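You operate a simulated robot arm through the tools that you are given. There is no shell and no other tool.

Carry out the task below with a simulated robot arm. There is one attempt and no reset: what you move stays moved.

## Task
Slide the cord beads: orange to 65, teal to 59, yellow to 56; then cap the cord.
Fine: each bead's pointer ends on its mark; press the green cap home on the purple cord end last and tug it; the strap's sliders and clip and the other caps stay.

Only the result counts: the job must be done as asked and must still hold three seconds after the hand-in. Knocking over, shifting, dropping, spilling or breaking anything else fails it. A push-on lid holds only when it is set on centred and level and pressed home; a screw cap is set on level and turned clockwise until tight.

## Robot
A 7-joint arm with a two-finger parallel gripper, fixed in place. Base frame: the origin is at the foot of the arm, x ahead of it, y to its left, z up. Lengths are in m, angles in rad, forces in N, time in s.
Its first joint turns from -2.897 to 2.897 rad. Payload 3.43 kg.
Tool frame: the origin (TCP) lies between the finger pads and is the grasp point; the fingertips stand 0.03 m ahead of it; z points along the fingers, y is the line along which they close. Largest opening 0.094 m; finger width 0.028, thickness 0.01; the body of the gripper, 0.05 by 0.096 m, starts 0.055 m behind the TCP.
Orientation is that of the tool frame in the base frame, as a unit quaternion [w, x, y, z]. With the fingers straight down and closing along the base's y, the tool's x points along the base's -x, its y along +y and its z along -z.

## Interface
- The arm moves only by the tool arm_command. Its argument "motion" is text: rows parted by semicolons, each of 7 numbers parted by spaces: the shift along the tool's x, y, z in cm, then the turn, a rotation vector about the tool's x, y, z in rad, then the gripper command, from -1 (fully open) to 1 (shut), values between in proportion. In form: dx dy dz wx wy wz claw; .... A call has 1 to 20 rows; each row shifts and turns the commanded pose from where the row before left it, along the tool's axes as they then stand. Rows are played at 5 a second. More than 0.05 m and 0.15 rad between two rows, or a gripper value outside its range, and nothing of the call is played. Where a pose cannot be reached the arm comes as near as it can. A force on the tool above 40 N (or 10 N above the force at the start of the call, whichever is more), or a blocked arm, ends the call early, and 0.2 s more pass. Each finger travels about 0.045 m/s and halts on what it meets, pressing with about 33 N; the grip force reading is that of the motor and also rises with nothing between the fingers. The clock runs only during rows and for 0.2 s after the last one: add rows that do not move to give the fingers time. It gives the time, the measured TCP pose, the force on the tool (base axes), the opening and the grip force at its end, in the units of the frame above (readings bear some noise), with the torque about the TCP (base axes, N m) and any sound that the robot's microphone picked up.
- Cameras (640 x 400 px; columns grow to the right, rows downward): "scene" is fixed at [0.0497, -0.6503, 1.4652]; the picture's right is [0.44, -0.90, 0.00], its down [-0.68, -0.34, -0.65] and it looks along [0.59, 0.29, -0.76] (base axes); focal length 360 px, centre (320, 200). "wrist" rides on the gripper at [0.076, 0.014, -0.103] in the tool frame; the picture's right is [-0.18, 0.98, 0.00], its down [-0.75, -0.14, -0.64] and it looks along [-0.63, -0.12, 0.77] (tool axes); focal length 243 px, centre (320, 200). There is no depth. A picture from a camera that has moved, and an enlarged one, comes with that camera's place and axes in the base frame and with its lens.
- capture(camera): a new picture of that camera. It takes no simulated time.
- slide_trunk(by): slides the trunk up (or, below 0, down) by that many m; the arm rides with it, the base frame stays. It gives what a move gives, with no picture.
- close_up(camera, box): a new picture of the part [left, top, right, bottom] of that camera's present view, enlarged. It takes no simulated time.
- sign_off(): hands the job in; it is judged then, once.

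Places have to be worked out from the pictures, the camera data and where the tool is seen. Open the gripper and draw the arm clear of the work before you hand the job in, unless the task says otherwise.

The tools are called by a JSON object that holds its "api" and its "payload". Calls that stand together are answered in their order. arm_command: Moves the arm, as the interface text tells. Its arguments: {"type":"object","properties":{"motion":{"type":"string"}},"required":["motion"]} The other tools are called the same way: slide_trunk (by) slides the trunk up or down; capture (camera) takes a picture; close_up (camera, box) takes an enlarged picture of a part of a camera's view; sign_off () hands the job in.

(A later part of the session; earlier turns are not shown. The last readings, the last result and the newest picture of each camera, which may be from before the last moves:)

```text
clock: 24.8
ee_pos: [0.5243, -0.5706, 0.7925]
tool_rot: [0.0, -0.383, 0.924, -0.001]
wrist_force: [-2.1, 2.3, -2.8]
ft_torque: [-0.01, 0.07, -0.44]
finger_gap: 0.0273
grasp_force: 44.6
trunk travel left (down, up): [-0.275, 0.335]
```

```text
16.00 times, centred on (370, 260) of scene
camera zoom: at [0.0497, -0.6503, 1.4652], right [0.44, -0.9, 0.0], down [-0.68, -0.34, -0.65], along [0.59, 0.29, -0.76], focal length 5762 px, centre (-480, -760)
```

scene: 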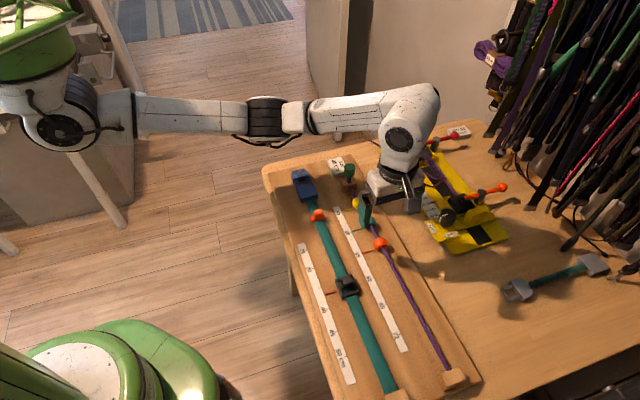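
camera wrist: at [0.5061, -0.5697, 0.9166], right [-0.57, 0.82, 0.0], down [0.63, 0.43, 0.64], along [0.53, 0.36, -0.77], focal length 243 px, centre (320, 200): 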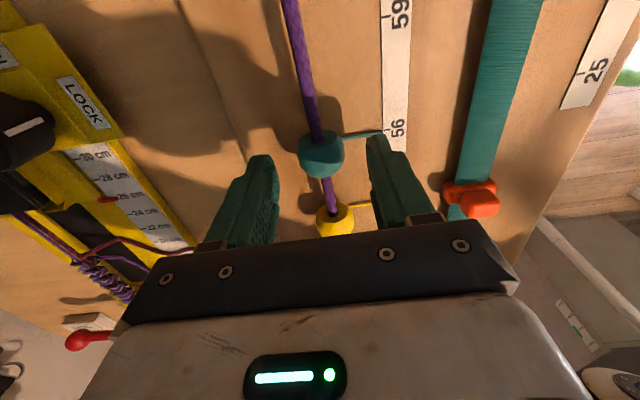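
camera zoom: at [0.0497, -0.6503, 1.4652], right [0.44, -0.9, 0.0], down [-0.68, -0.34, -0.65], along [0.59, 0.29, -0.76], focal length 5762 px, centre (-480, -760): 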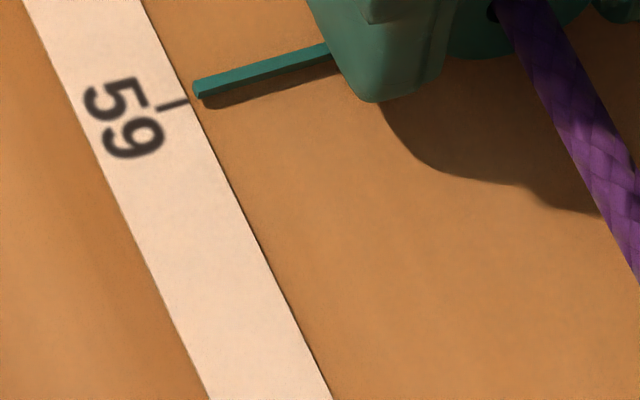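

Teal's pointer lines up with 59 to within about 0.2 mm by comparison with orange. I open the fingers, rise straight up, and back off 6 cm to view the tick from overhead.

{"api": "arm_command", "payload": {"motion": "0 0 0 0 0 0 0.2; 0 0 0 0 0 0 -0.1; 0 0 0 0 0 0 -0.19; 0 0 0 0 0 0 -0.19; 0 0 -1 0 0 0 -0.19; 0 0 -1.5 0 0 0 -0.19; 0 0 -2.5 0 0 0 -0.19; 0 0 -2 0 0 0 -0.19; -2 0 0 0 0 0 -0.19; -2 0 0 0 0 0 -0.19; -2 0 0 0 0 0 -0.19; 0 0 0 0 0 0 -0.19; 0 0 0 0 0 0 -0.19"}}

{"api": "capture", "payload": {"camera": "wrist"}}

{"api": "close_up", "payload": {"camera": "wrist", "box": [350, 5, 395, 35]}}

{"api": "close_up", "payload": {"camera": "scene", "box": [355, 250, 385, 270]}}

```text
clock: 27.6
ee_pos: [0.5671, -0.5286, 0.8625]
tool_rot: [0.0, -0.383, 0.924, 0.0]
wrist_force: [0.5, -0.1, -0.1]
ft_torque: [0.0, 0.02, 0.0]
finger_gap: 0.0558
grasp_force: 0.0
trunk travel left (down, up): [-0.275, 0.335]
```

```text
taken
camera wrist: at [0.5024, -0.5726, 0.9635], right [-0.57, 0.82, 0.0], down [0.63, 0.43, 0.64], along [0.53, 0.36, -0.77], focal length 243 px, centre (320, 200)
```

wrist: 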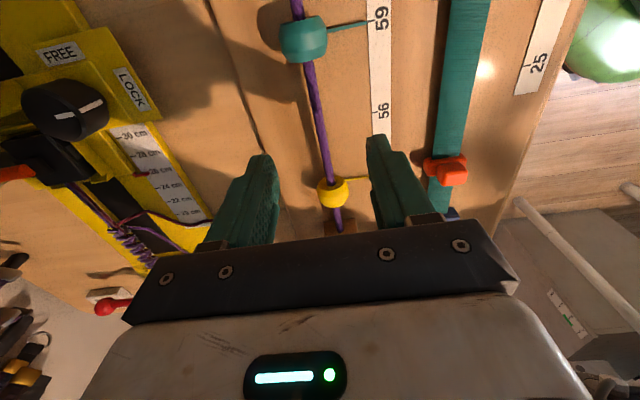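

```text
13.33 times, centred on (372, 20) of wrist
camera zoom: at [0.5024, -0.5726, 0.9635], right [-0.57, 0.82, 0.0], down [0.63, 0.43, 0.64], along [0.53, 0.36, -0.77], focal length 3235 px, centre (-380, 2600)
```

zoom: 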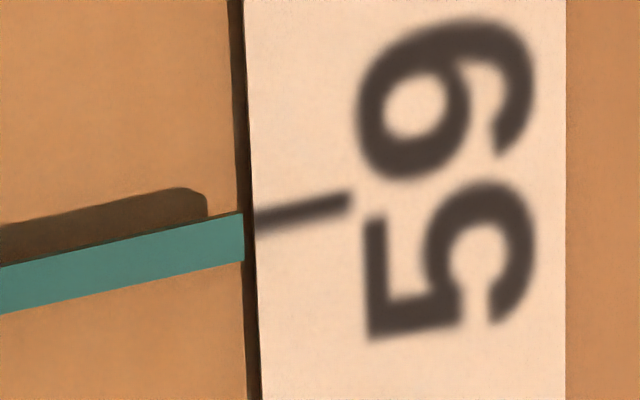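

```text
16.00 times, centred on (370, 260) of scene
camera zoom: at [0.0497, -0.6503, 1.4652], right [0.44, -0.9, 0.0], down [-0.68, -0.34, -0.65], along [0.59, 0.29, -0.76], focal length 5762 px, centre (-480, -760)
```

zoom: 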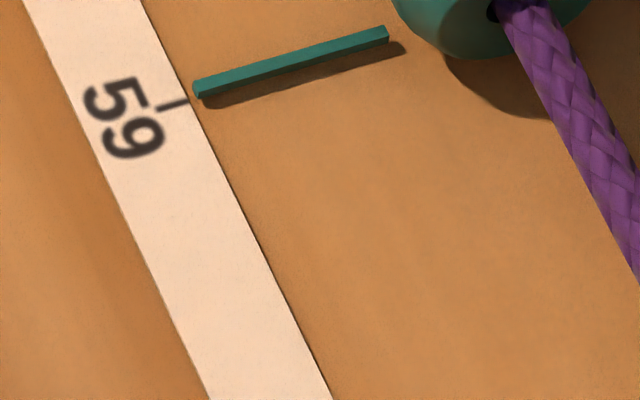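

Teal's pointer is about 0.25 mm from the 59 mark, which is good. Next is yellow: I move 7.0 cm back along the cord with a 1 mm +y correction for the slight line angle, descend to z ≈ 0.815 and check.

{"api": "arm_command", "payload": {"motion": "-1.75 0.1 0 0 0 0 -0.19; -1.75 0 0 0 0 0 -0.19; -1.75 0 0 0 0 0 -0.19; -1.75 0 0 0 0 0 -0.19; 0 0 1.5 0 0 0 -0.19; 0 0 1.5 0 0 0 -0.19; 0 0 1 0 0 0 -0.19; 0 0 0.7 0 0 0 -0.19; 0 0 0 0 0 0 -0.19; 0 0 0 0 0 0 -0.19"}}

{"api": "capture", "payload": {"camera": "wrist"}}

{"api": "close_up", "payload": {"camera": "scene", "box": [310, 140, 410, 240]}}

```text
clock: 29.8
ee_pos: [0.6153, -0.4778, 0.8148]
tool_rot: [0.0, -0.384, 0.923, 0.0]
wrist_force: [0.4, -0.5, 0.1]
ft_torque: [0.01, 0.01, 0.0]
finger_gap: 0.056
grasp_force: 0.0
trunk travel left (down, up): [-0.275, 0.335]
```

```text
taken
camera wrist: at [0.5515, -0.5228, 0.9165], right [-0.57, 0.82, 0.0], down [0.63, 0.43, 0.64], along [0.53, 0.36, -0.77], focal length 243 px, centre (320, 200)
```

wrist: 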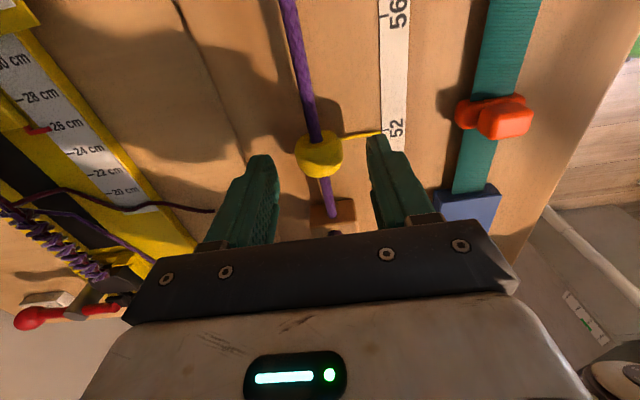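

```text
4.00 times, centred on (360, 190) of scene
camera zoom: at [0.0497, -0.6503, 1.4652], right [0.44, -0.9, 0.0], down [-0.68, -0.34, -0.65], along [0.59, 0.29, -0.76], focal length 1440 px, centre (160, 240)
```

zoom: 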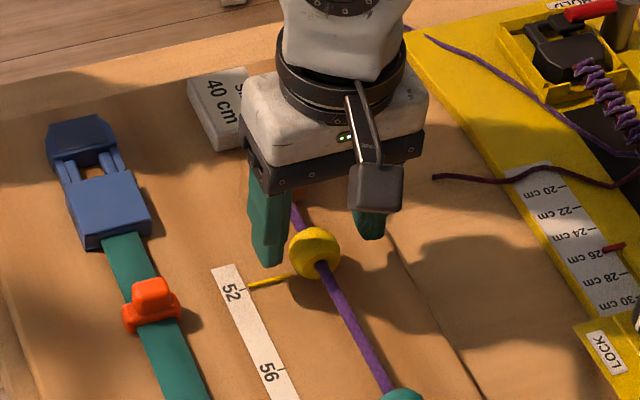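

The yellow bead is centred between the fingers and the block is clear. I descend 2.25 cm and grip.

{"api": "arm_command", "payload": {"motion": "0 0 0.8 0 0 0 -0.19; 0 0 0.8 0 0 0 -0.19; 0 0 0.65 0 0 0 -0.19; 0 0 0 0 0 0 -0.19; 0 0 0 0 0 0 0.1; 0 0 0 0 0 0 0.3; 0 0 0 0 0 0 0.45; 0 0 0 0 0 0 0.45"}}

{"api": "close_up", "payload": {"camera": "wrist", "box": [270, 110, 440, 230]}}

```text
clock: 31.6
ee_pos: [0.6154, -0.479, 0.7923]
tool_rot: [0.001, -0.384, 0.923, 0.0]
wrist_force: [9.0, -8.4, -0.9]
ft_torque: [-0.21, -0.19, 0.01]
finger_gap: 0.0297
grasp_force: 41.9
trunk travel left (down, up): [-0.275, 0.335]
```

```text
3.33 times, centred on (355, 170) of wrist
camera zoom: at [0.5524, -0.5231, 0.8943], right [-0.57, 0.82, 0.0], down [0.63, 0.43, 0.64], along [0.53, 0.36, -0.77], focal length 809 px, centre (203, 300)
```

zoom: 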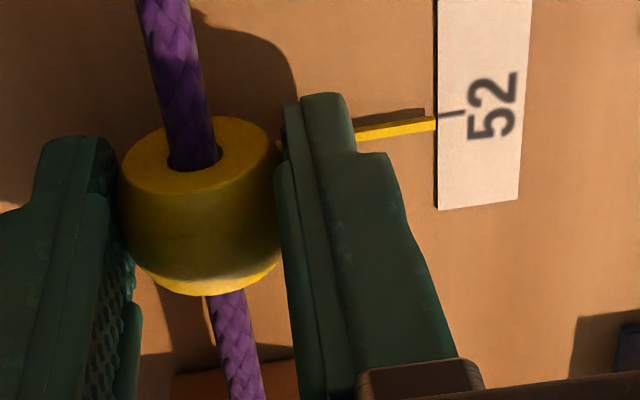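

The force is 12 N toward tool −y, so my +1 mm correction overshot. I take it back and slide yellow 6.5 cm, stopping 0.5 cm short to check.

{"api": "arm_command", "payload": {"motion": "0 -0.1 0 0 0 0 0.45; 0.5 0 0 0 0 0 0.45; 1 0 0 0 0 0 0.45; 1 0 0 0 0 0 0.45; 1 0 0 0 0 0 0.45; 1 0 0 0 0 0 0.45; 1 0 0 0 0 0 0.45; 0.5 0 0 0 0 0 0.45; 0 0 0 0 0 0 0.45; 0 0 0 0 0 0 0.45"}}

{"api": "close_up", "payload": {"camera": "wrist", "box": [340, 110, 440, 180]}}

```text
clock: 33.8
ee_pos: [0.5746, -0.5216, 0.7935]
tool_rot: [0.0, -0.383, 0.924, 0.0]
wrist_force: [9.3, -9.1, 2.9]
ft_torque: [-0.19, -0.17, -0.03]
finger_gap: 0.0289
grasp_force: 45.5
trunk travel left (down, up): [-0.275, 0.335]
```

```text
5.71 times, centred on (390, 145) of wrist
camera zoom: at [0.5099, -0.5655, 0.8943], right [-0.57, 0.82, 0.0], down [0.63, 0.43, 0.64], along [0.53, 0.36, -0.77], focal length 1386 px, centre (-80, 514)
```

zoom: 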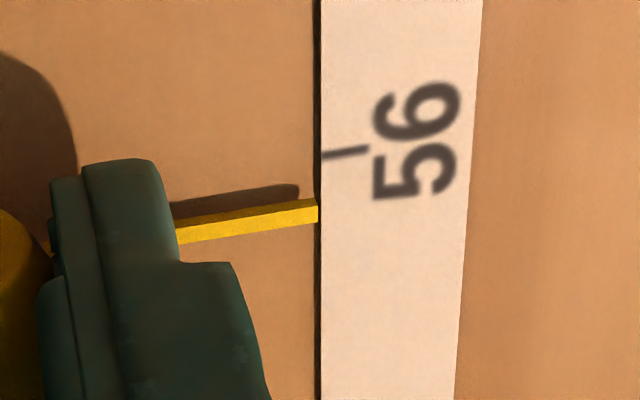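

The pointer needs about 5.2 mm more by comparison with the other two. I slide that and check.

{"api": "arm_command", "payload": {"motion": "0.3 0 0 0 0 0 0.45; 0.22 0 0 0 0 0 0.45; 0 0 0 0 0 0 0.45; 0 0 0 0 0 0 0.45"}}

{"api": "close_up", "payload": {"camera": "wrist", "box": [340, 110, 440, 180]}}

{"api": "close_up", "payload": {"camera": "scene", "box": [340, 222, 370, 242]}}

```text
clock: 34.8
ee_pos: [0.5703, -0.5259, 0.794]
tool_rot: [-0.001, -0.383, 0.924, 0.0]
wrist_force: [10.4, -8.8, 2.9]
ft_torque: [-0.25, -0.17, -0.07]
finger_gap: 0.029
grasp_force: 44.1
trunk travel left (down, up): [-0.275, 0.335]
```

```text
5.71 times, centred on (390, 145) of wrist
camera zoom: at [0.5062, -0.5694, 0.8942], right [-0.57, 0.82, 0.0], down [0.63, 0.43, 0.64], along [0.53, 0.36, -0.77], focal length 1386 px, centre (-80, 514)
```

zoom: 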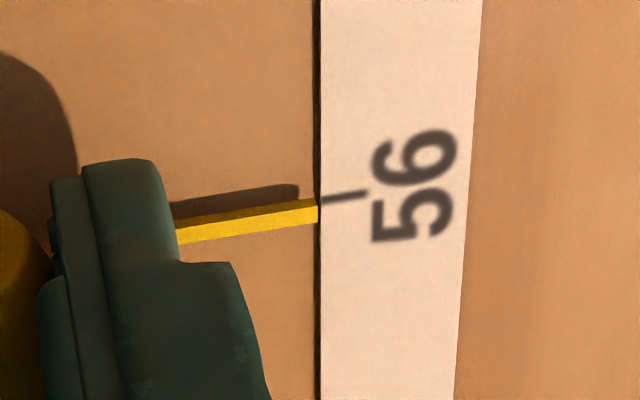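

```text
16.00 times, centred on (355, 232) of scene
camera zoom: at [0.0497, -0.6503, 1.4652], right [0.44, -0.9, 0.0], down [-0.68, -0.34, -0.65], along [0.59, 0.29, -0.76], focal length 5762 px, centre (-240, -312)
```

zoom: 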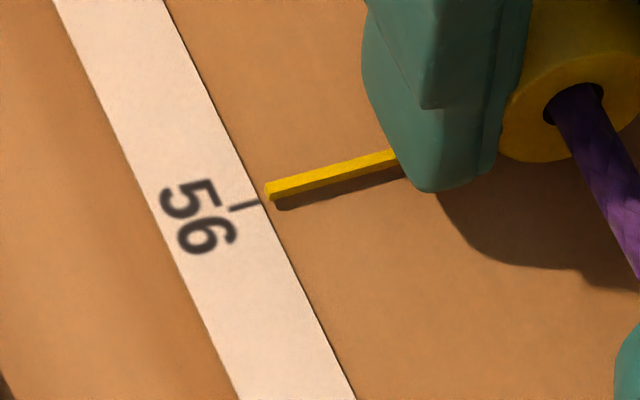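

In the scene view the yellow pointer matches where teal's original pointer sat on 56, to about 0.2 mm. I nudge back 0.2 mm, release, rise and back off to verify from overhead.

{"api": "arm_command", "payload": {"motion": "-0.02 0 0 0 0 0 0.45; 0 0 0 0 0 0 0.45; 0 0 0 0 0 0 0.2; 0 0 0 0 0 0 -0.1; 0 0 0 0 0 0 -0.19; 0 0 0 0 0 0 -0.19; 0 0 -1 0 0 0 -0.19; 0 0 -1.5 0 0 0 -0.19; 0 0 -2.5 0 0 0 -0.19; 0 0 -2 0 0 0 -0.19; 0 0 0 0 0 0 -0.19"}}

{"api": "capture", "payload": {"camera": "wrist"}}

{"api": "close_up", "payload": {"camera": "scene", "box": [340, 222, 370, 242]}}

```text
clock: 37.2
ee_pos: [0.5701, -0.5241, 0.8644]
tool_rot: [-0.001, -0.383, 0.924, 0.001]
wrist_force: [0.6, -0.1, 0.3]
ft_torque: [0.0, -0.01, 0.0]
finger_gap: 0.0559
grasp_force: 0.0
trunk travel left (down, up): [-0.275, 0.335]
```

```text
taken
camera wrist: at [0.5055, -0.569, 0.9648], right [-0.57, 0.82, 0.0], down [0.63, 0.43, 0.64], along [0.53, 0.36, -0.77], focal length 243 px, centre (320, 200)
```

wrist: 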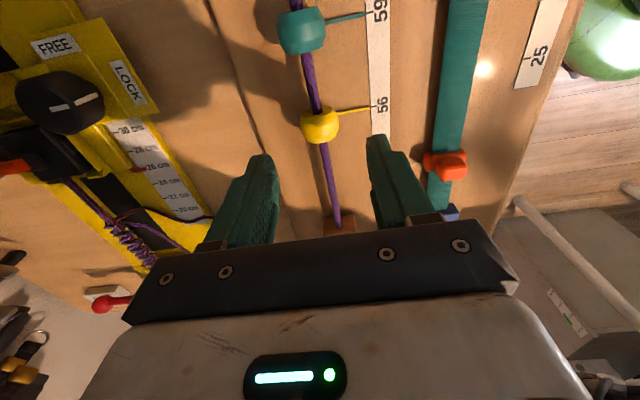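

```text
16.00 times, centred on (355, 232) of scene
camera zoom: at [0.0497, -0.6503, 1.4652], right [0.44, -0.9, 0.0], down [-0.68, -0.34, -0.65], along [0.59, 0.29, -0.76], focal length 5762 px, centre (-240, -312)
```

zoom: 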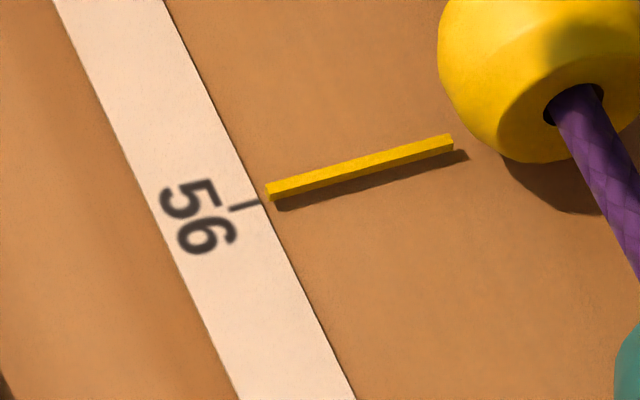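

The yellow pointer now matches the reference position. I back off 6 cm and rise slightly so the wrist camera is above the 56 tick, which also gives a view of the cap.

{"api": "arm_command", "payload": {"motion": "-2 0 -1 0 0 0 -0.19; -2 0 -1 0 0 0 -0.19; -2 0 0 0 0 0 -0.19; 0 0 0 0 0 0 -0.19; 0 0 0 0 0 0 -0.19"}}

{"api": "capture", "payload": {"camera": "wrist"}}

{"api": "close_up", "payload": {"camera": "wrist", "box": [350, 5, 395, 35]}}

{"api": "close_up", "payload": {"camera": "scene", "box": [310, 140, 390, 200]}}

```text
clock: 38.4
ee_pos: [0.6127, -0.4821, 0.8818]
tool_rot: [0.0, -0.383, 0.924, 0.0]
wrist_force: [-0.4, -0.1, -0.3]
ft_torque: [0.03, -0.02, 0.0]
finger_gap: 0.056
grasp_force: 0.1
trunk travel left (down, up): [-0.275, 0.335]
```

```text
taken
camera wrist: at [0.5487, -0.5257, 0.9837], right [-0.57, 0.82, 0.0], down [0.63, 0.43, 0.64], along [0.53, 0.36, -0.77], focal length 243 px, centre (320, 200)
```

wrist: 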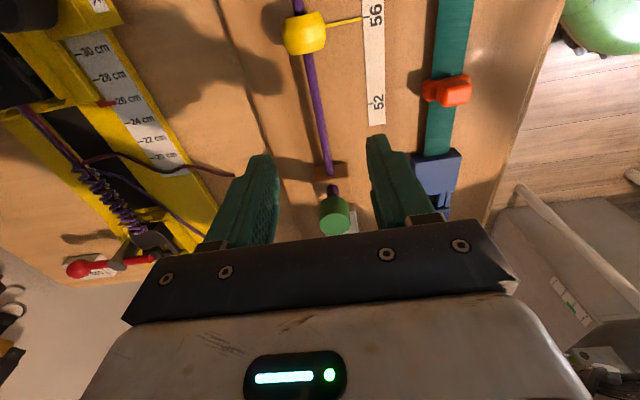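

```text
13.33 times, centred on (372, 20) of wrist
camera zoom: at [0.5487, -0.5257, 0.9837], right [-0.57, 0.82, 0.0], down [0.63, 0.43, 0.64], along [0.53, 0.36, -0.77], focal length 3235 px, centre (-380, 2600)
```

zoom: 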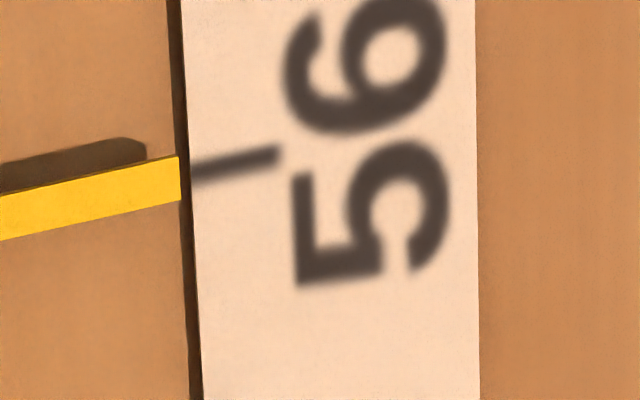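

```text
6.67 times, centred on (350, 170) of scene
camera zoom: at [0.0497, -0.6503, 1.4652], right [0.44, -0.9, 0.0], down [-0.68, -0.34, -0.65], along [0.59, 0.29, -0.76], focal length 2401 px, centre (120, 400)
```

zoom: 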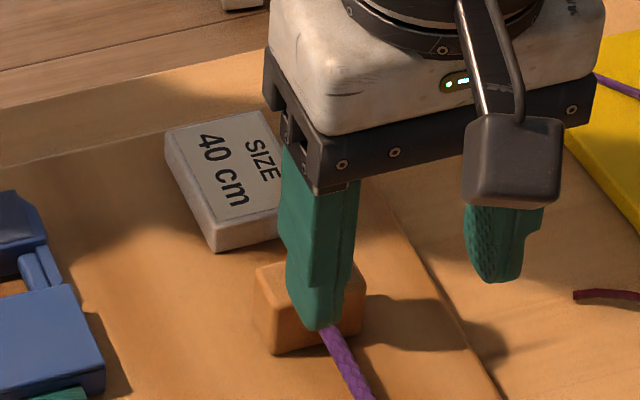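

All three pointers are within about 0.3 mm of their marks. Now I zoom on the green cap from the wrist camera to locate it.

{"api": "close_up", "payload": {"camera": "wrist", "box": [280, 150, 380, 240]}}

```text
4.44 times, centred on (330, 195) of wrist
camera zoom: at [0.5487, -0.5257, 0.9837], right [-0.57, 0.82, 0.0], down [0.63, 0.43, 0.64], along [0.53, 0.36, -0.77], focal length 1078 px, centre (276, 222)
```

zoom: 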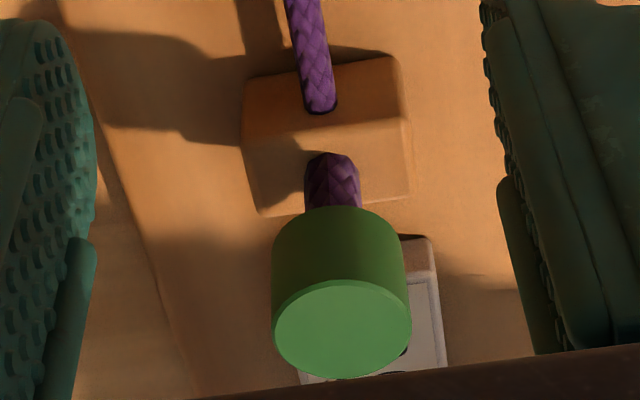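

The cap top centre works out at about (0.666,-0.429,0.835), on the cord line. I rise 3 cm, move 7.5 cm along −x tool to be above it, and look again.

{"api": "arm_command", "payload": {"motion": "0 0 -1.5 0 0 0 -0.19; 0 0 -1.5 0 0 0 -0.19; -2.5 -0.08 0 0 0 0 -0.19; -2.5 0 0 0 0 0 -0.19; -2.5 0 0 0 0 0 -0.19; 0 0 0 0 0 0 -0.19; 0 0 0 0 0 0 -0.19"}}

{"api": "capture", "payload": {"camera": "wrist"}}

{"api": "close_up", "payload": {"camera": "wrist", "box": [250, 80, 390, 200]}}

{"api": "close_up", "payload": {"camera": "scene", "box": [310, 130, 390, 200]}}

```text
clock: 40.0
ee_pos: [0.6654, -0.4291, 0.9116]
tool_rot: [0.001, -0.383, 0.924, 0.0]
wrist_force: [0.7, 1.1, 0.1]
ft_torque: [0.0, 0.01, 0.01]
finger_gap: 0.056
grasp_force: 0.2
trunk travel left (down, up): [-0.275, 0.335]
```

```text
taken
camera wrist: at [0.6018, -0.4735, 1.0135], right [-0.57, 0.82, 0.0], down [0.63, 0.43, 0.64], along [0.53, 0.36, -0.77], focal length 243 px, centre (320, 200)
```

wrist: 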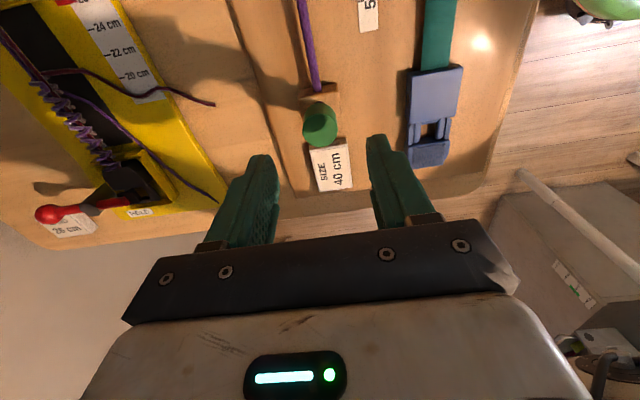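

```text
3.33 times, centred on (320, 140) of wrist
camera zoom: at [0.6018, -0.4735, 1.0135], right [-0.57, 0.82, 0.0], down [0.63, 0.43, 0.64], along [0.53, 0.36, -0.77], focal length 809 px, centre (320, 400)
```

zoom: 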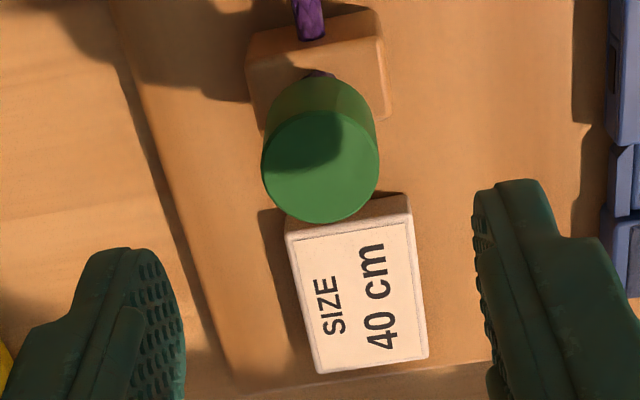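

```text
5.71 times, centred on (350, 165) of scene
camera zoom: at [0.0497, -0.6503, 1.4652], right [0.44, -0.9, 0.0], down [-0.68, -0.34, -0.65], along [0.59, 0.29, -0.76], focal length 2058 px, centre (149, 400)
```

zoom: 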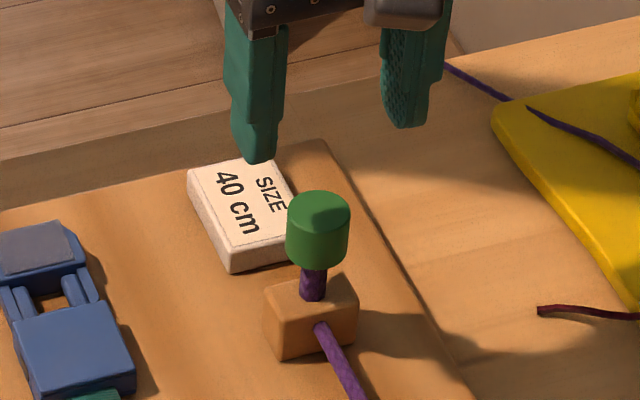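

Two wrist views triangulate the cap top to (0.6664,-0.4289,0.8345), diameter about 27 mm, and it is level on the stub and centred between the fingers. I descend to z ≈ 0.848, with fingertips at 0.818, above the block top (about 0.786), without closing yet.

{"api": "arm_command", "payload": {"motion": "-0.05 0 1.5 0 0 0 -0.19; 0 0 1.5 0 0 0 -0.19; 0 0 1.5 0 0 0 -0.19; 0 0 1 0 0 0 -0.19; 0 0 0.86 0 0 0 -0.19; 0 0 0 0 0 0 -0.19; 0 0 0 0 0 0 -0.19"}}

{"api": "capture", "payload": {"camera": "wrist"}}

{"api": "close_up", "payload": {"camera": "wrist", "box": [230, 110, 410, 230]}}

{"api": "close_up", "payload": {"camera": "scene", "box": [310, 130, 390, 200]}}

```text
clock: 41.6
ee_pos: [0.6674, -0.4302, 0.8483]
tool_rot: [0.001, -0.383, 0.924, 0.0]
wrist_force: [-0.4, 0.7, 0.3]
ft_torque: [0.0, 0.03, -0.02]
finger_gap: 0.0559
grasp_force: 0.1
trunk travel left (down, up): [-0.275, 0.335]
```

```text
taken
camera wrist: at [0.6024, -0.4737, 0.9505], right [-0.57, 0.82, 0.0], down [0.63, 0.43, 0.64], along [0.53, 0.36, -0.77], focal length 243 px, centre (320, 200)
```

wrist: 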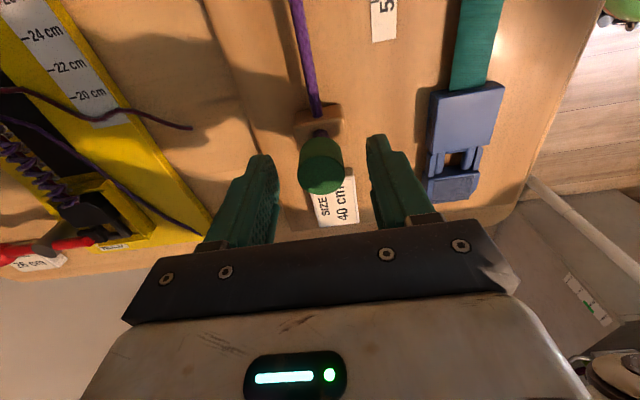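

```text
3.33 times, centred on (320, 170) of wrist
camera zoom: at [0.6024, -0.4737, 0.9505], right [-0.57, 0.82, 0.0], down [0.63, 0.43, 0.64], along [0.53, 0.36, -0.77], focal length 809 px, centre (320, 300)
```

zoom: 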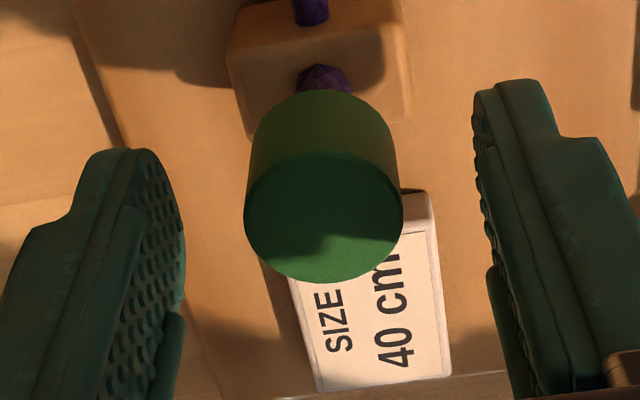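

```text
5.71 times, centred on (350, 165) of scene
camera zoom: at [0.0497, -0.6503, 1.4652], right [0.44, -0.9, 0.0], down [-0.68, -0.34, -0.65], along [0.59, 0.29, -0.76], focal length 2058 px, centre (149, 400)
```

zoom: 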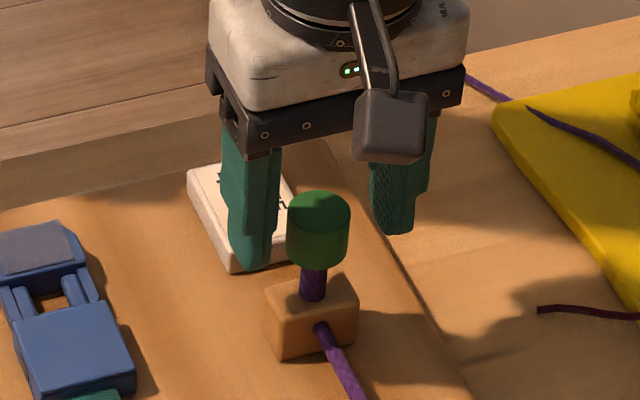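

The cap is within 0.5 mm of the tool axis. I centre by 0.4 mm in y and close gently on it.

{"api": "arm_command", "payload": {"motion": "0 0.04 0 0 0 0 -0.19; 0 0 0 0 0 0 0.1; 0 0 0 0 0 0 0.3; 0 0 0 0 0 0 0.4; 0 0 0 0 0 0 0.48; 0 0 0 0 0 0 0.5; 0 0 0 0 0 0 0.5"}}

{"api": "close_up", "payload": {"camera": "wrist", "box": [230, 110, 410, 230]}}

{"api": "close_up", "payload": {"camera": "scene", "box": [310, 130, 390, 200]}}

```text
clock: 43.2
ee_pos: [0.6671, -0.4291, 0.8494]
tool_rot: [0.0, -0.384, 0.923, 0.0]
wrist_force: [-0.1, 0.5, -0.3]
ft_torque: [-0.04, -0.05, -0.01]
finger_gap: 0.0259
grasp_force: 32.3
trunk travel left (down, up): [-0.275, 0.335]
```

```text
3.33 times, centred on (320, 170) of wrist
camera zoom: at [0.6022, -0.4734, 0.9506], right [-0.57, 0.82, 0.0], down [0.63, 0.43, 0.64], along [0.53, 0.36, -0.77], focal length 809 px, centre (320, 300)
```

zoom: 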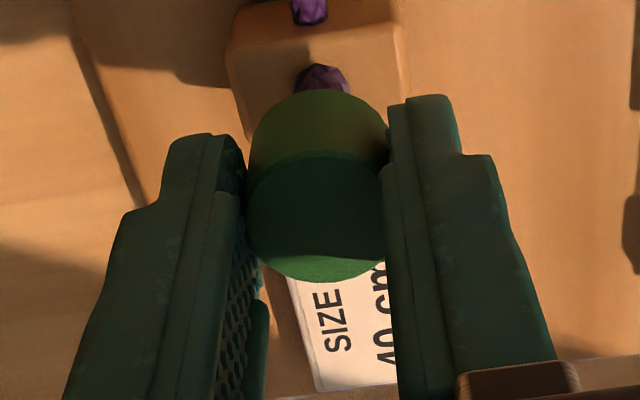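

```text
5.71 times, centred on (350, 165) of scene
camera zoom: at [0.0497, -0.6503, 1.4652], right [0.44, -0.9, 0.0], down [-0.68, -0.34, -0.65], along [0.59, 0.29, -0.76], focal length 2058 px, centre (149, 400)
```

zoom: 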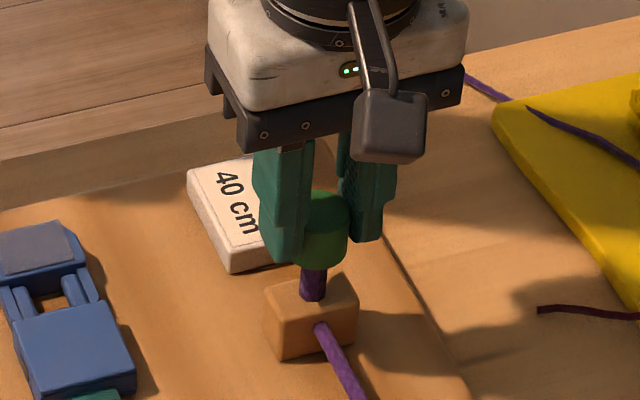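

The cap is gripped with almost no side force. I press down in small steps, watching the force.

{"api": "arm_command", "payload": {"motion": "0 0 0.1 0 0 0 0.52; 0 0 0.1 0 0 0 0.52; 0 0 0.1 0 0 0 0.52; 0 0 0 0 0 0 0.52"}}

```text
clock: 44.2
ee_pos: [0.6665, -0.4282, 0.8468]
tool_rot: [0.0, -0.384, 0.923, 0.0]
wrist_force: [0.0, 0.7, 1.1]
ft_torque: [-0.04, 0.03, 0.04]
finger_gap: 0.0257
grasp_force: 32.3
trunk travel left (down, up): [-0.275, 0.335]
```

The force is only about 1 N so far. I check whether the cap is travelling down with the fingers.

{"api": "close_up", "payload": {"camera": "wrist", "box": [230, 110, 410, 230]}}

{"api": "close_up", "payload": {"camera": "scene", "box": [330, 155, 370, 195]}}

```text
3.33 times, centred on (320, 170) of wrist
camera zoom: at [0.602, -0.4736, 0.9474], right [-0.57, 0.82, 0.0], down [0.63, 0.43, 0.64], along [0.53, 0.36, -0.77], focal length 809 px, centre (320, 300)
```

zoom: 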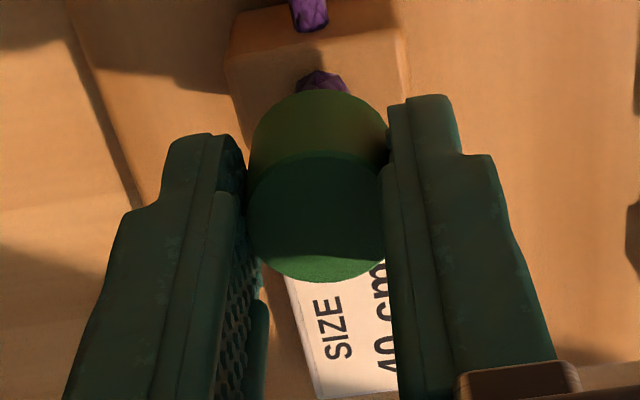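

```text
10.00 times, centred on (350, 175) of scene
camera zoom: at [0.0497, -0.6503, 1.4652], right [0.44, -0.9, 0.0], down [-0.68, -0.34, -0.65], along [0.59, 0.29, -0.76], focal length 3601 px, centre (20, 450)
```

zoom: 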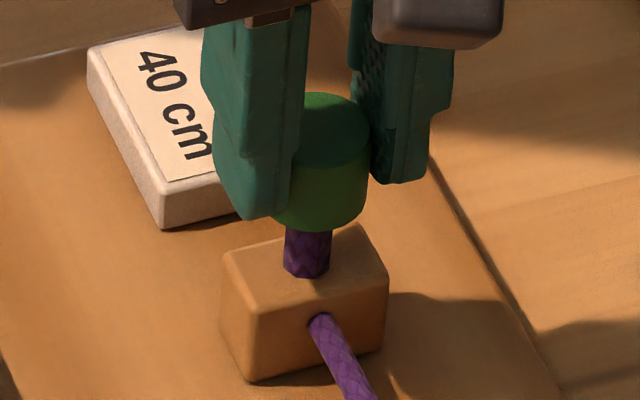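

The cap is moving down freely with the fingers. I continue pressing in 1 mm steps until resistance builds.

{"api": "arm_command", "payload": {"motion": "0 0 0.1 0 0 0 0.52; 0 0 0.1 0 0 0 0.52; 0 0 0.1 0 0 0 0.52; 0 0 0.1 0 0 0 0.52; 0 0 0 0 0 0 0.52"}}

{"api": "close_up", "payload": {"camera": "scene", "box": [330, 155, 370, 195]}}

```text
clock: 45.4
ee_pos: [0.6668, -0.4299, 0.8423]
tool_rot: [0.001, -0.383, 0.924, 0.001]
wrist_force: [0.4, 0.2, 1.5]
ft_torque: [0.0, 0.0, 0.02]
finger_gap: 0.026
grasp_force: 32.6
trunk travel left (down, up): [-0.275, 0.335]
```

```text
10.00 times, centred on (350, 175) of scene
camera zoom: at [0.0497, -0.6503, 1.4652], right [0.44, -0.9, 0.0], down [-0.68, -0.34, -0.65], along [0.59, 0.29, -0.76], focal length 3601 px, centre (20, 450)
```

zoom: 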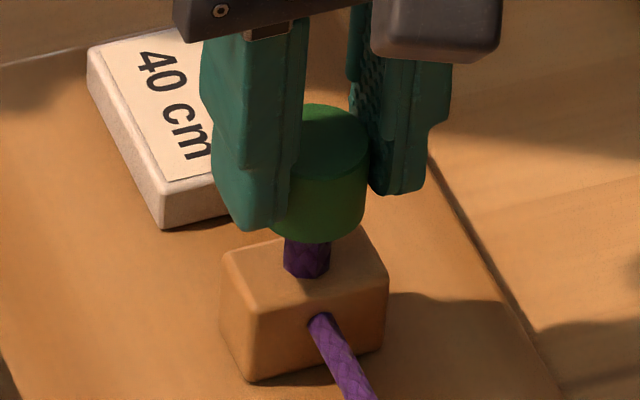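

Still only about 1.5 N and some stub is visible. I press on with another 4 mm.

{"api": "arm_command", "payload": {"motion": "0 0 0.1 0 0 0 0.52; 0 0 0.1 0 0 0 0.52; 0 0 0.1 0 0 0 0.52; 0 0 0.1 0 0 0 0.52; 0 0 0 0 0 0 0.52"}}

{"api": "close_up", "payload": {"camera": "scene", "box": [330, 155, 370, 195]}}

{"api": "close_up", "payload": {"camera": "wrist", "box": [230, 110, 410, 230]}}

```text
clock: 46.6
ee_pos: [0.6662, -0.4296, 0.8411]
tool_rot: [-0.001, -0.384, 0.923, -0.002]
wrist_force: [1.5, -0.2, 30.8]
ft_torque: [0.05, -0.08, 0.0]
finger_gap: 0.026
grasp_force: 33.5
trunk travel left (down, up): [-0.275, 0.335]
```

```text
10.00 times, centred on (350, 175) of scene
camera zoom: at [0.0497, -0.6503, 1.4652], right [0.44, -0.9, 0.0], down [-0.68, -0.34, -0.65], along [0.59, 0.29, -0.76], focal length 3601 px, centre (20, 450)
```

zoom: 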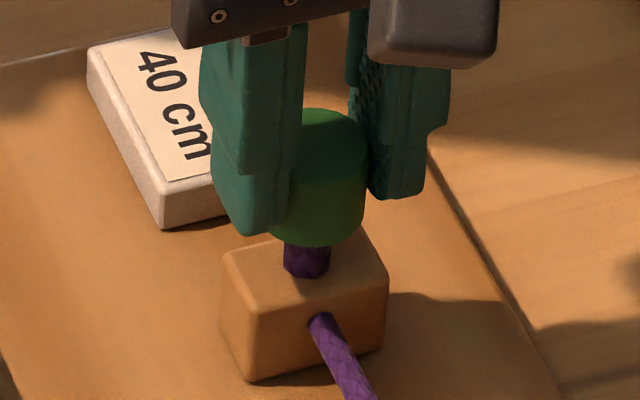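

```text
3.33 times, centred on (320, 170) of wrist
camera zoom: at [0.6016, -0.4731, 0.9419], right [-0.57, 0.82, 0.0], down [0.63, 0.44, 0.64], along [0.53, 0.36, -0.77], focal length 809 px, centre (320, 300)
```

zoom: 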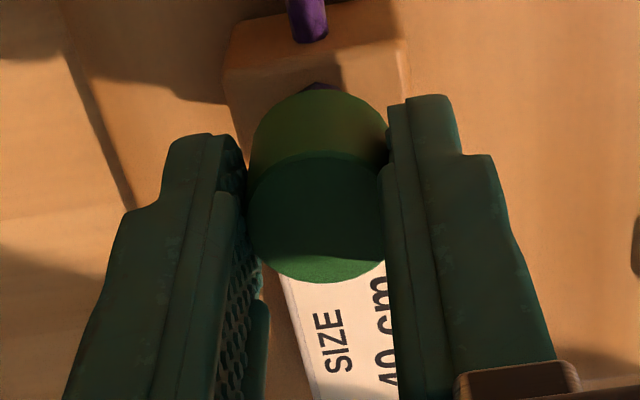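

The force jumped to 31 N and travel has nearly stopped, so the cap is meeting its seat or its snap. I press a bit more to see whether it clicks home.

{"api": "arm_command", "payload": {"motion": "0 0 0.05 0 0 0 0.55; 0 0 0.05 0 0 0 0.55; 0 0 0 0 0 0 0.55; 0 0 0 0 0 0 0.55"}}

{"api": "close_up", "payload": {"camera": "scene", "box": [330, 155, 370, 195]}}

{"api": "close_up", "payload": {"camera": "wrist", "box": [230, 110, 410, 230]}}

```text
clock: 47.6
ee_pos: [0.6652, -0.4285, 0.8385]
tool_rot: [0.001, -0.383, 0.924, 0.0]
wrist_force: [0.9, -2.3, 30.8]
ft_torque: [0.0, -0.09, -0.04]
finger_gap: 0.0262
grasp_force: 32.4
trunk travel left (down, up): [-0.275, 0.335]
```

```text
10.00 times, centred on (350, 175) of scene
camera zoom: at [0.0497, -0.6503, 1.4652], right [0.44, -0.9, 0.0], down [-0.68, -0.34, -0.65], along [0.59, 0.29, -0.76], focal length 3601 px, centre (20, 450)
```

zoom: 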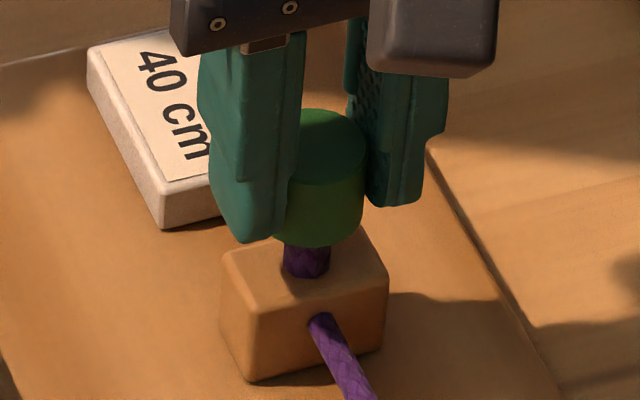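

```text
3.33 times, centred on (320, 170) of wrist
camera zoom: at [0.6014, -0.4731, 0.9395], right [-0.57, 0.82, 0.0], down [0.63, 0.43, 0.64], along [0.53, 0.36, -0.77], focal length 809 px, centre (320, 300)
```

zoom: 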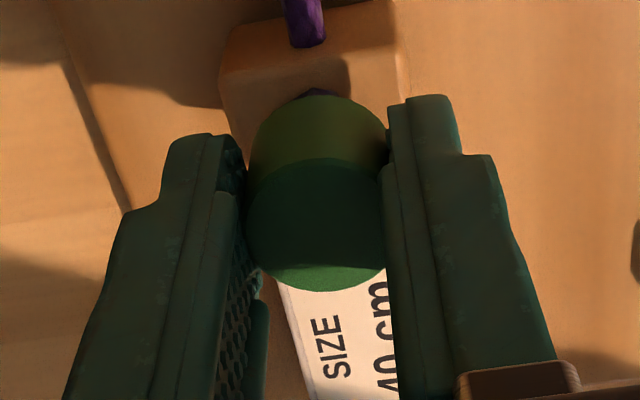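

The cap has stopped moving and the fingers now slip along it at 31 N, so it is against a stop. I unload and then tug upward gently to see whether it holds.

{"api": "arm_command", "payload": {"motion": "0 0 -0.1 0 0 0 0.55; 0 0 -0.1 0 0 0 0.55; 0 0 -0.1 0 0 0 0.55; 0 0 0 0 0 0 0.55"}}

{"api": "close_up", "payload": {"camera": "scene", "box": [330, 155, 370, 195]}}

{"api": "close_up", "payload": {"camera": "wrist", "box": [230, 110, 410, 230]}}

```text
clock: 48.6
ee_pos: [0.6656, -0.429, 0.8385]
tool_rot: [0.0, -0.384, 0.923, 0.002]
wrist_force: [-1.1, 0.6, 3.0]
ft_torque: [-0.01, -0.01, 0.0]
finger_gap: 0.026
grasp_force: 33.0
trunk travel left (down, up): [-0.275, 0.335]
```

```text
10.00 times, centred on (350, 175) of scene
camera zoom: at [0.0497, -0.6503, 1.4652], right [0.44, -0.9, 0.0], down [-0.68, -0.34, -0.65], along [0.59, 0.29, -0.76], focal length 3601 px, centre (20, 450)
```

zoom: 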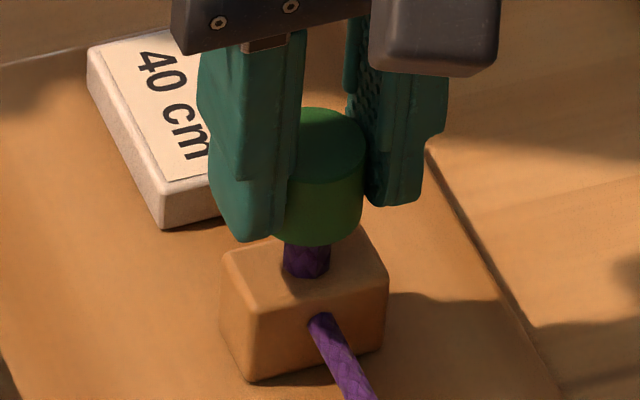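

```text
3.33 times, centred on (320, 170) of wrist
camera zoom: at [0.6016, -0.4734, 0.9398], right [-0.57, 0.82, 0.0], down [0.63, 0.43, 0.64], along [0.53, 0.37, -0.77], focal length 809 px, centre (320, 300)
```

zoom: 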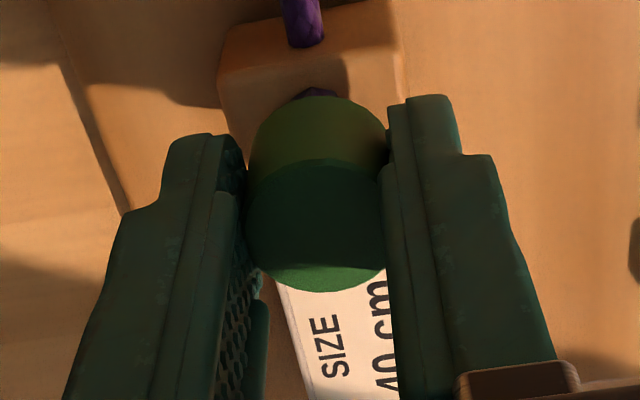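

The preload is gone (3 N). I pull up another 2–3 mm to tug.

{"api": "arm_command", "payload": {"motion": "0 0 -0.1 0 0 0 0.55; 0 0 -0.1 0 0 0 0.55; 0 0 0 0 0 0 0.55"}}

{"api": "close_up", "payload": {"camera": "scene", "box": [330, 155, 370, 195]}}

{"api": "close_up", "payload": {"camera": "wrist", "box": [230, 110, 410, 230]}}

```text
clock: 49.4
ee_pos: [0.6666, -0.4289, 0.8414]
tool_rot: [0.0, -0.384, 0.923, 0.0]
wrist_force: [-0.3, 0.5, 1.8]
ft_torque: [0.01, 0.01, 0.0]
finger_gap: 0.0261
grasp_force: 33.1
trunk travel left (down, up): [-0.275, 0.335]
```

```text
10.00 times, centred on (350, 175) of scene
camera zoom: at [0.0497, -0.6503, 1.4652], right [0.44, -0.9, 0.0], down [-0.68, -0.34, -0.65], along [0.59, 0.29, -0.76], focal length 3601 px, centre (20, 450)
```

zoom: 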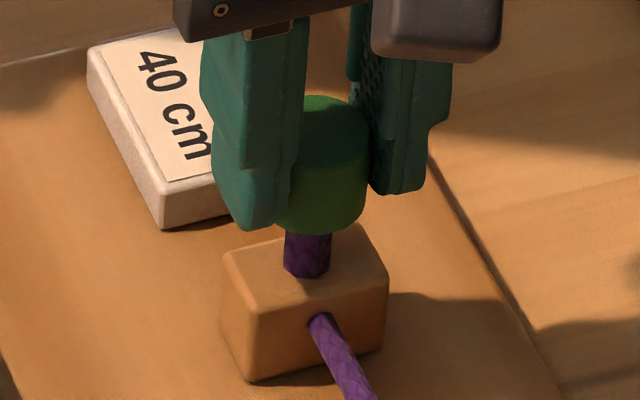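

```text
3.33 times, centred on (320, 170) of wrist
camera zoom: at [0.6022, -0.4735, 0.9434], right [-0.57, 0.82, 0.0], down [0.63, 0.43, 0.64], along [0.53, 0.36, -0.77], focal length 809 px, centre (320, 300)
```

zoom: 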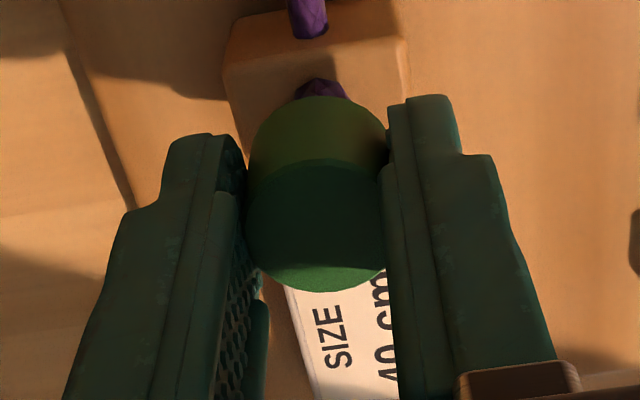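

The cap lifts off freely, so it is not home yet: the stop is a snap that needs more than the 31 N of finger friction. I set the cap back down to the stop, release, rise, and close the fingers so I can press on its top.

{"api": "arm_command", "payload": {"motion": "0 0 0.1 0 0 0 0.55; 0 0 0.1 0 0 0 0.55; 0 0 0.05 0 0 0 0.55; 0 0 0 0 0 0 0.3; 0 0 0 0 0 0 0; 0 0 0 0 0 0 -0.19; 0 0 0 0 0 0 -0.19; 0 0 -1 0 0 0 -0.19; 0 0 -2 0 0 0 -0.19; 0 0 -2.5 0 0 0 -0.19; 0 0 0 0 0 0 -0.19"}}

{"api": "capture", "payload": {"camera": "wrist"}}

{"api": "close_up", "payload": {"camera": "scene", "box": [330, 155, 370, 195]}}

{"api": "close_up", "payload": {"camera": "wrist", "box": [270, 90, 370, 160]}}

```text
clock: 51.8
ee_pos: [0.6649, -0.43, 0.8959]
tool_rot: [0.001, -0.384, 0.923, 0.0]
wrist_force: [-0.6, 0.0, 0.1]
ft_torque: [0.0, 0.02, 0.02]
finger_gap: 0.0559
grasp_force: 0.1
trunk travel left (down, up): [-0.275, 0.335]
```

```text
taken
camera wrist: at [0.6021, -0.4731, 0.9964], right [-0.57, 0.82, 0.0], down [0.63, 0.43, 0.64], along [0.53, 0.36, -0.77], focal length 243 px, centre (320, 200)
```

wrist: 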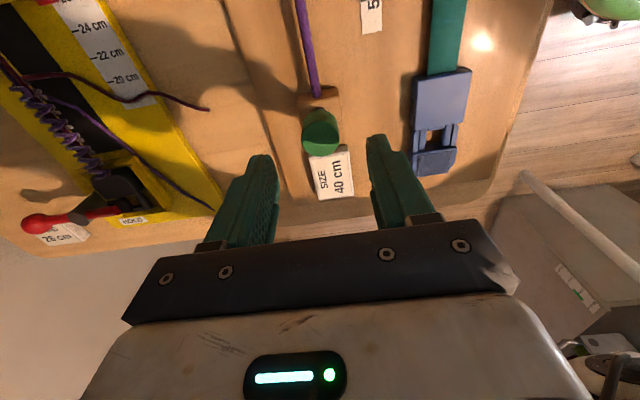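

```text
10.00 times, centred on (350, 175) of scene
camera zoom: at [0.0497, -0.6503, 1.4652], right [0.44, -0.9, 0.0], down [-0.68, -0.34, -0.65], along [0.59, 0.29, -0.76], focal length 3601 px, centre (20, 450)
```

zoom: 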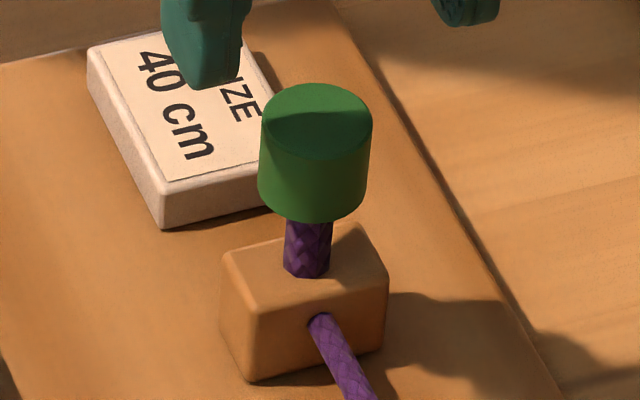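

```text
5.71 times, centred on (320, 125) of wrist
camera zoom: at [0.6021, -0.4731, 0.9964], right [-0.57, 0.82, 0.0], down [0.63, 0.43, 0.64], along [0.53, 0.36, -0.77], focal length 1386 px, centre (320, 629)
```

zoom: 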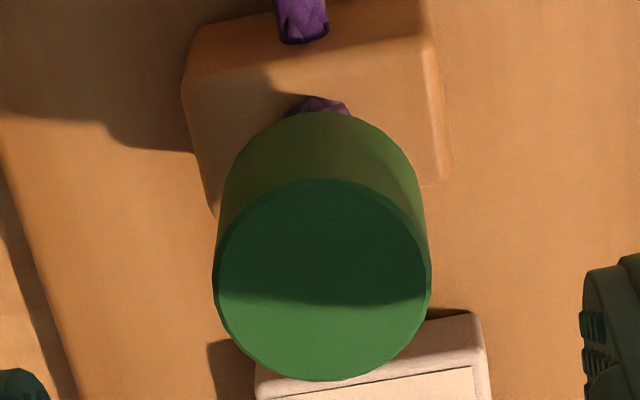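

The cap has sprung back to its starting height, so it rides on a springy fit. It is still centred and level under the tool, so I close the fingers and come down onto its top.

{"api": "arm_command", "payload": {"motion": "0 0 0 0 0 0 0.4; 0 0 0 0 0 0 1; 0 0 0 0 0 0 1; 0 0 0 0 0 0 1; 0 0 0 0 0 0 1; 0 0 1 0 0 0 1; 0 0 1 0 0 0 1; 0 0 0.5 0 0 0 1; 0 0 0 0 0 0 1"}}

{"api": "capture", "payload": {"camera": "wrist"}}

{"api": "close_up", "payload": {"camera": "scene", "box": [330, 145, 370, 195]}}

```text
clock: 53.8
ee_pos: [0.6669, -0.4285, 0.8708]
tool_rot: [0.001, -0.384, 0.923, -0.001]
wrist_force: [-0.1, 0.2, 0.1]
ft_torque: [-0.02, 0.03, 0.0]
finger_gap: 0.0001
grasp_force: 32.9
trunk travel left (down, up): [-0.275, 0.335]
```

```text
taken
camera wrist: at [0.6018, -0.4734, 0.9711], right [-0.57, 0.82, 0.0], down [0.63, 0.43, 0.64], along [0.53, 0.36, -0.77], focal length 243 px, centre (320, 200)
```

wrist: 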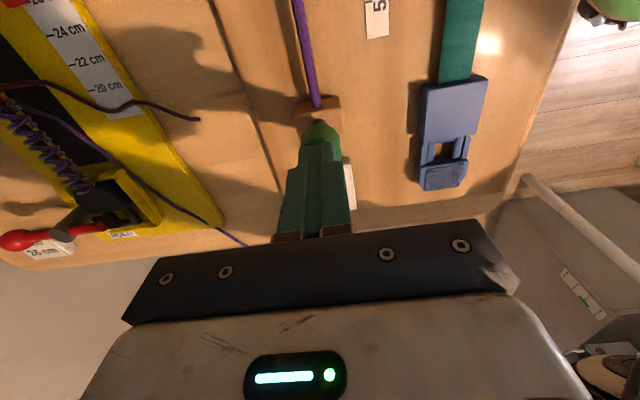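

```text
8.00 times, centred on (350, 170) of scene
camera zoom: at [0.0497, -0.6503, 1.4652], right [0.44, -0.9, 0.0], down [-0.68, -0.34, -0.65], along [0.59, 0.29, -0.76], focal length 2881 px, centre (80, 440)
```

zoom: 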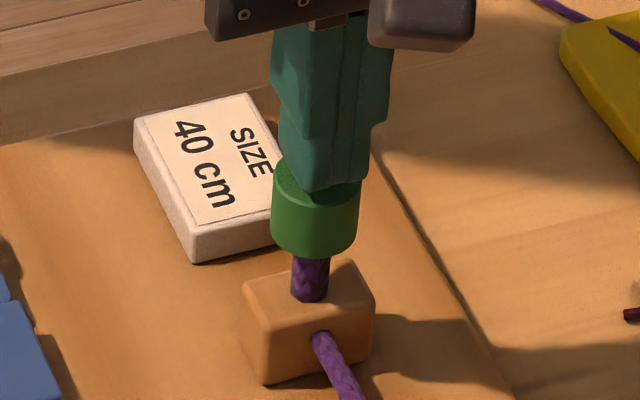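

The closed fingertips hover just above the cap, centred. I descend in 2 mm steps through contact toward the stop.

{"api": "arm_command", "payload": {"motion": "0 0 0.2 0 0 0 1; 0 0 0.2 0 0 0 1; 0 0 0.2 0 0 0 1; 0 0 0.2 0 0 0 1; 0 0 0.2 0 0 0 1; 0 0 0 0 0 0 1"}}

{"api": "close_up", "payload": {"camera": "scene", "box": [330, 145, 370, 195]}}

{"api": "close_up", "payload": {"camera": "wrist", "box": [260, 90, 380, 190]}}

```text
clock: 55.2
ee_pos: [0.6669, -0.4303, 0.8614]
tool_rot: [-0.001, -0.384, 0.923, 0.0]
wrist_force: [0.5, 0.0, -0.4]
ft_torque: [0.0, 0.0, 0.0]
finger_gap: 0.0
grasp_force: 32.8
trunk travel left (down, up): [-0.275, 0.335]
```

```text
8.00 times, centred on (350, 170) of scene
camera zoom: at [0.0497, -0.6503, 1.4652], right [0.44, -0.9, 0.0], down [-0.68, -0.34, -0.65], along [0.59, 0.29, -0.76], focal length 2881 px, centre (80, 440)
```

zoom: 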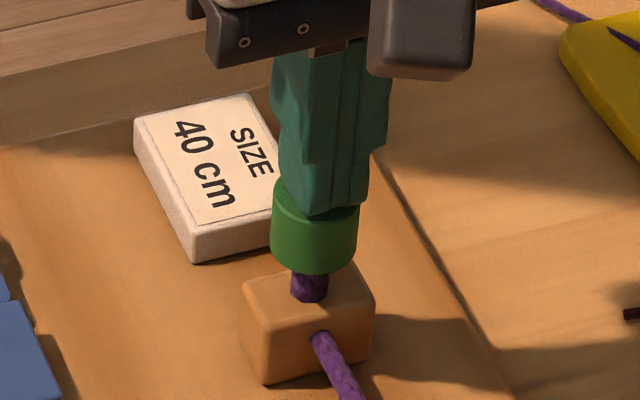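

```text
4.00 times, centred on (320, 140) of wrist
camera zoom: at [0.602, -0.4739, 0.961], right [-0.57, 0.82, 0.0], down [0.63, 0.43, 0.64], along [0.53, 0.36, -0.77], focal length 970 px, centre (320, 440)
```

zoom: 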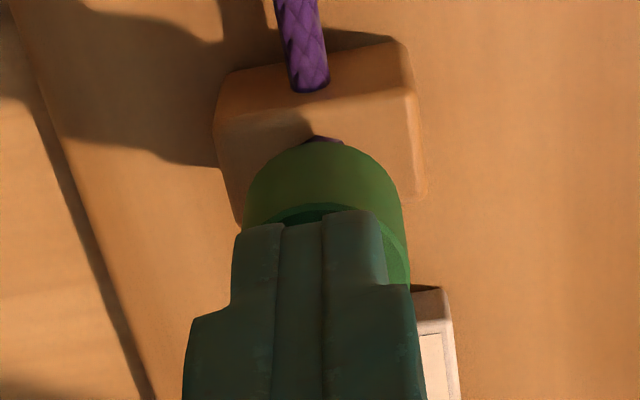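

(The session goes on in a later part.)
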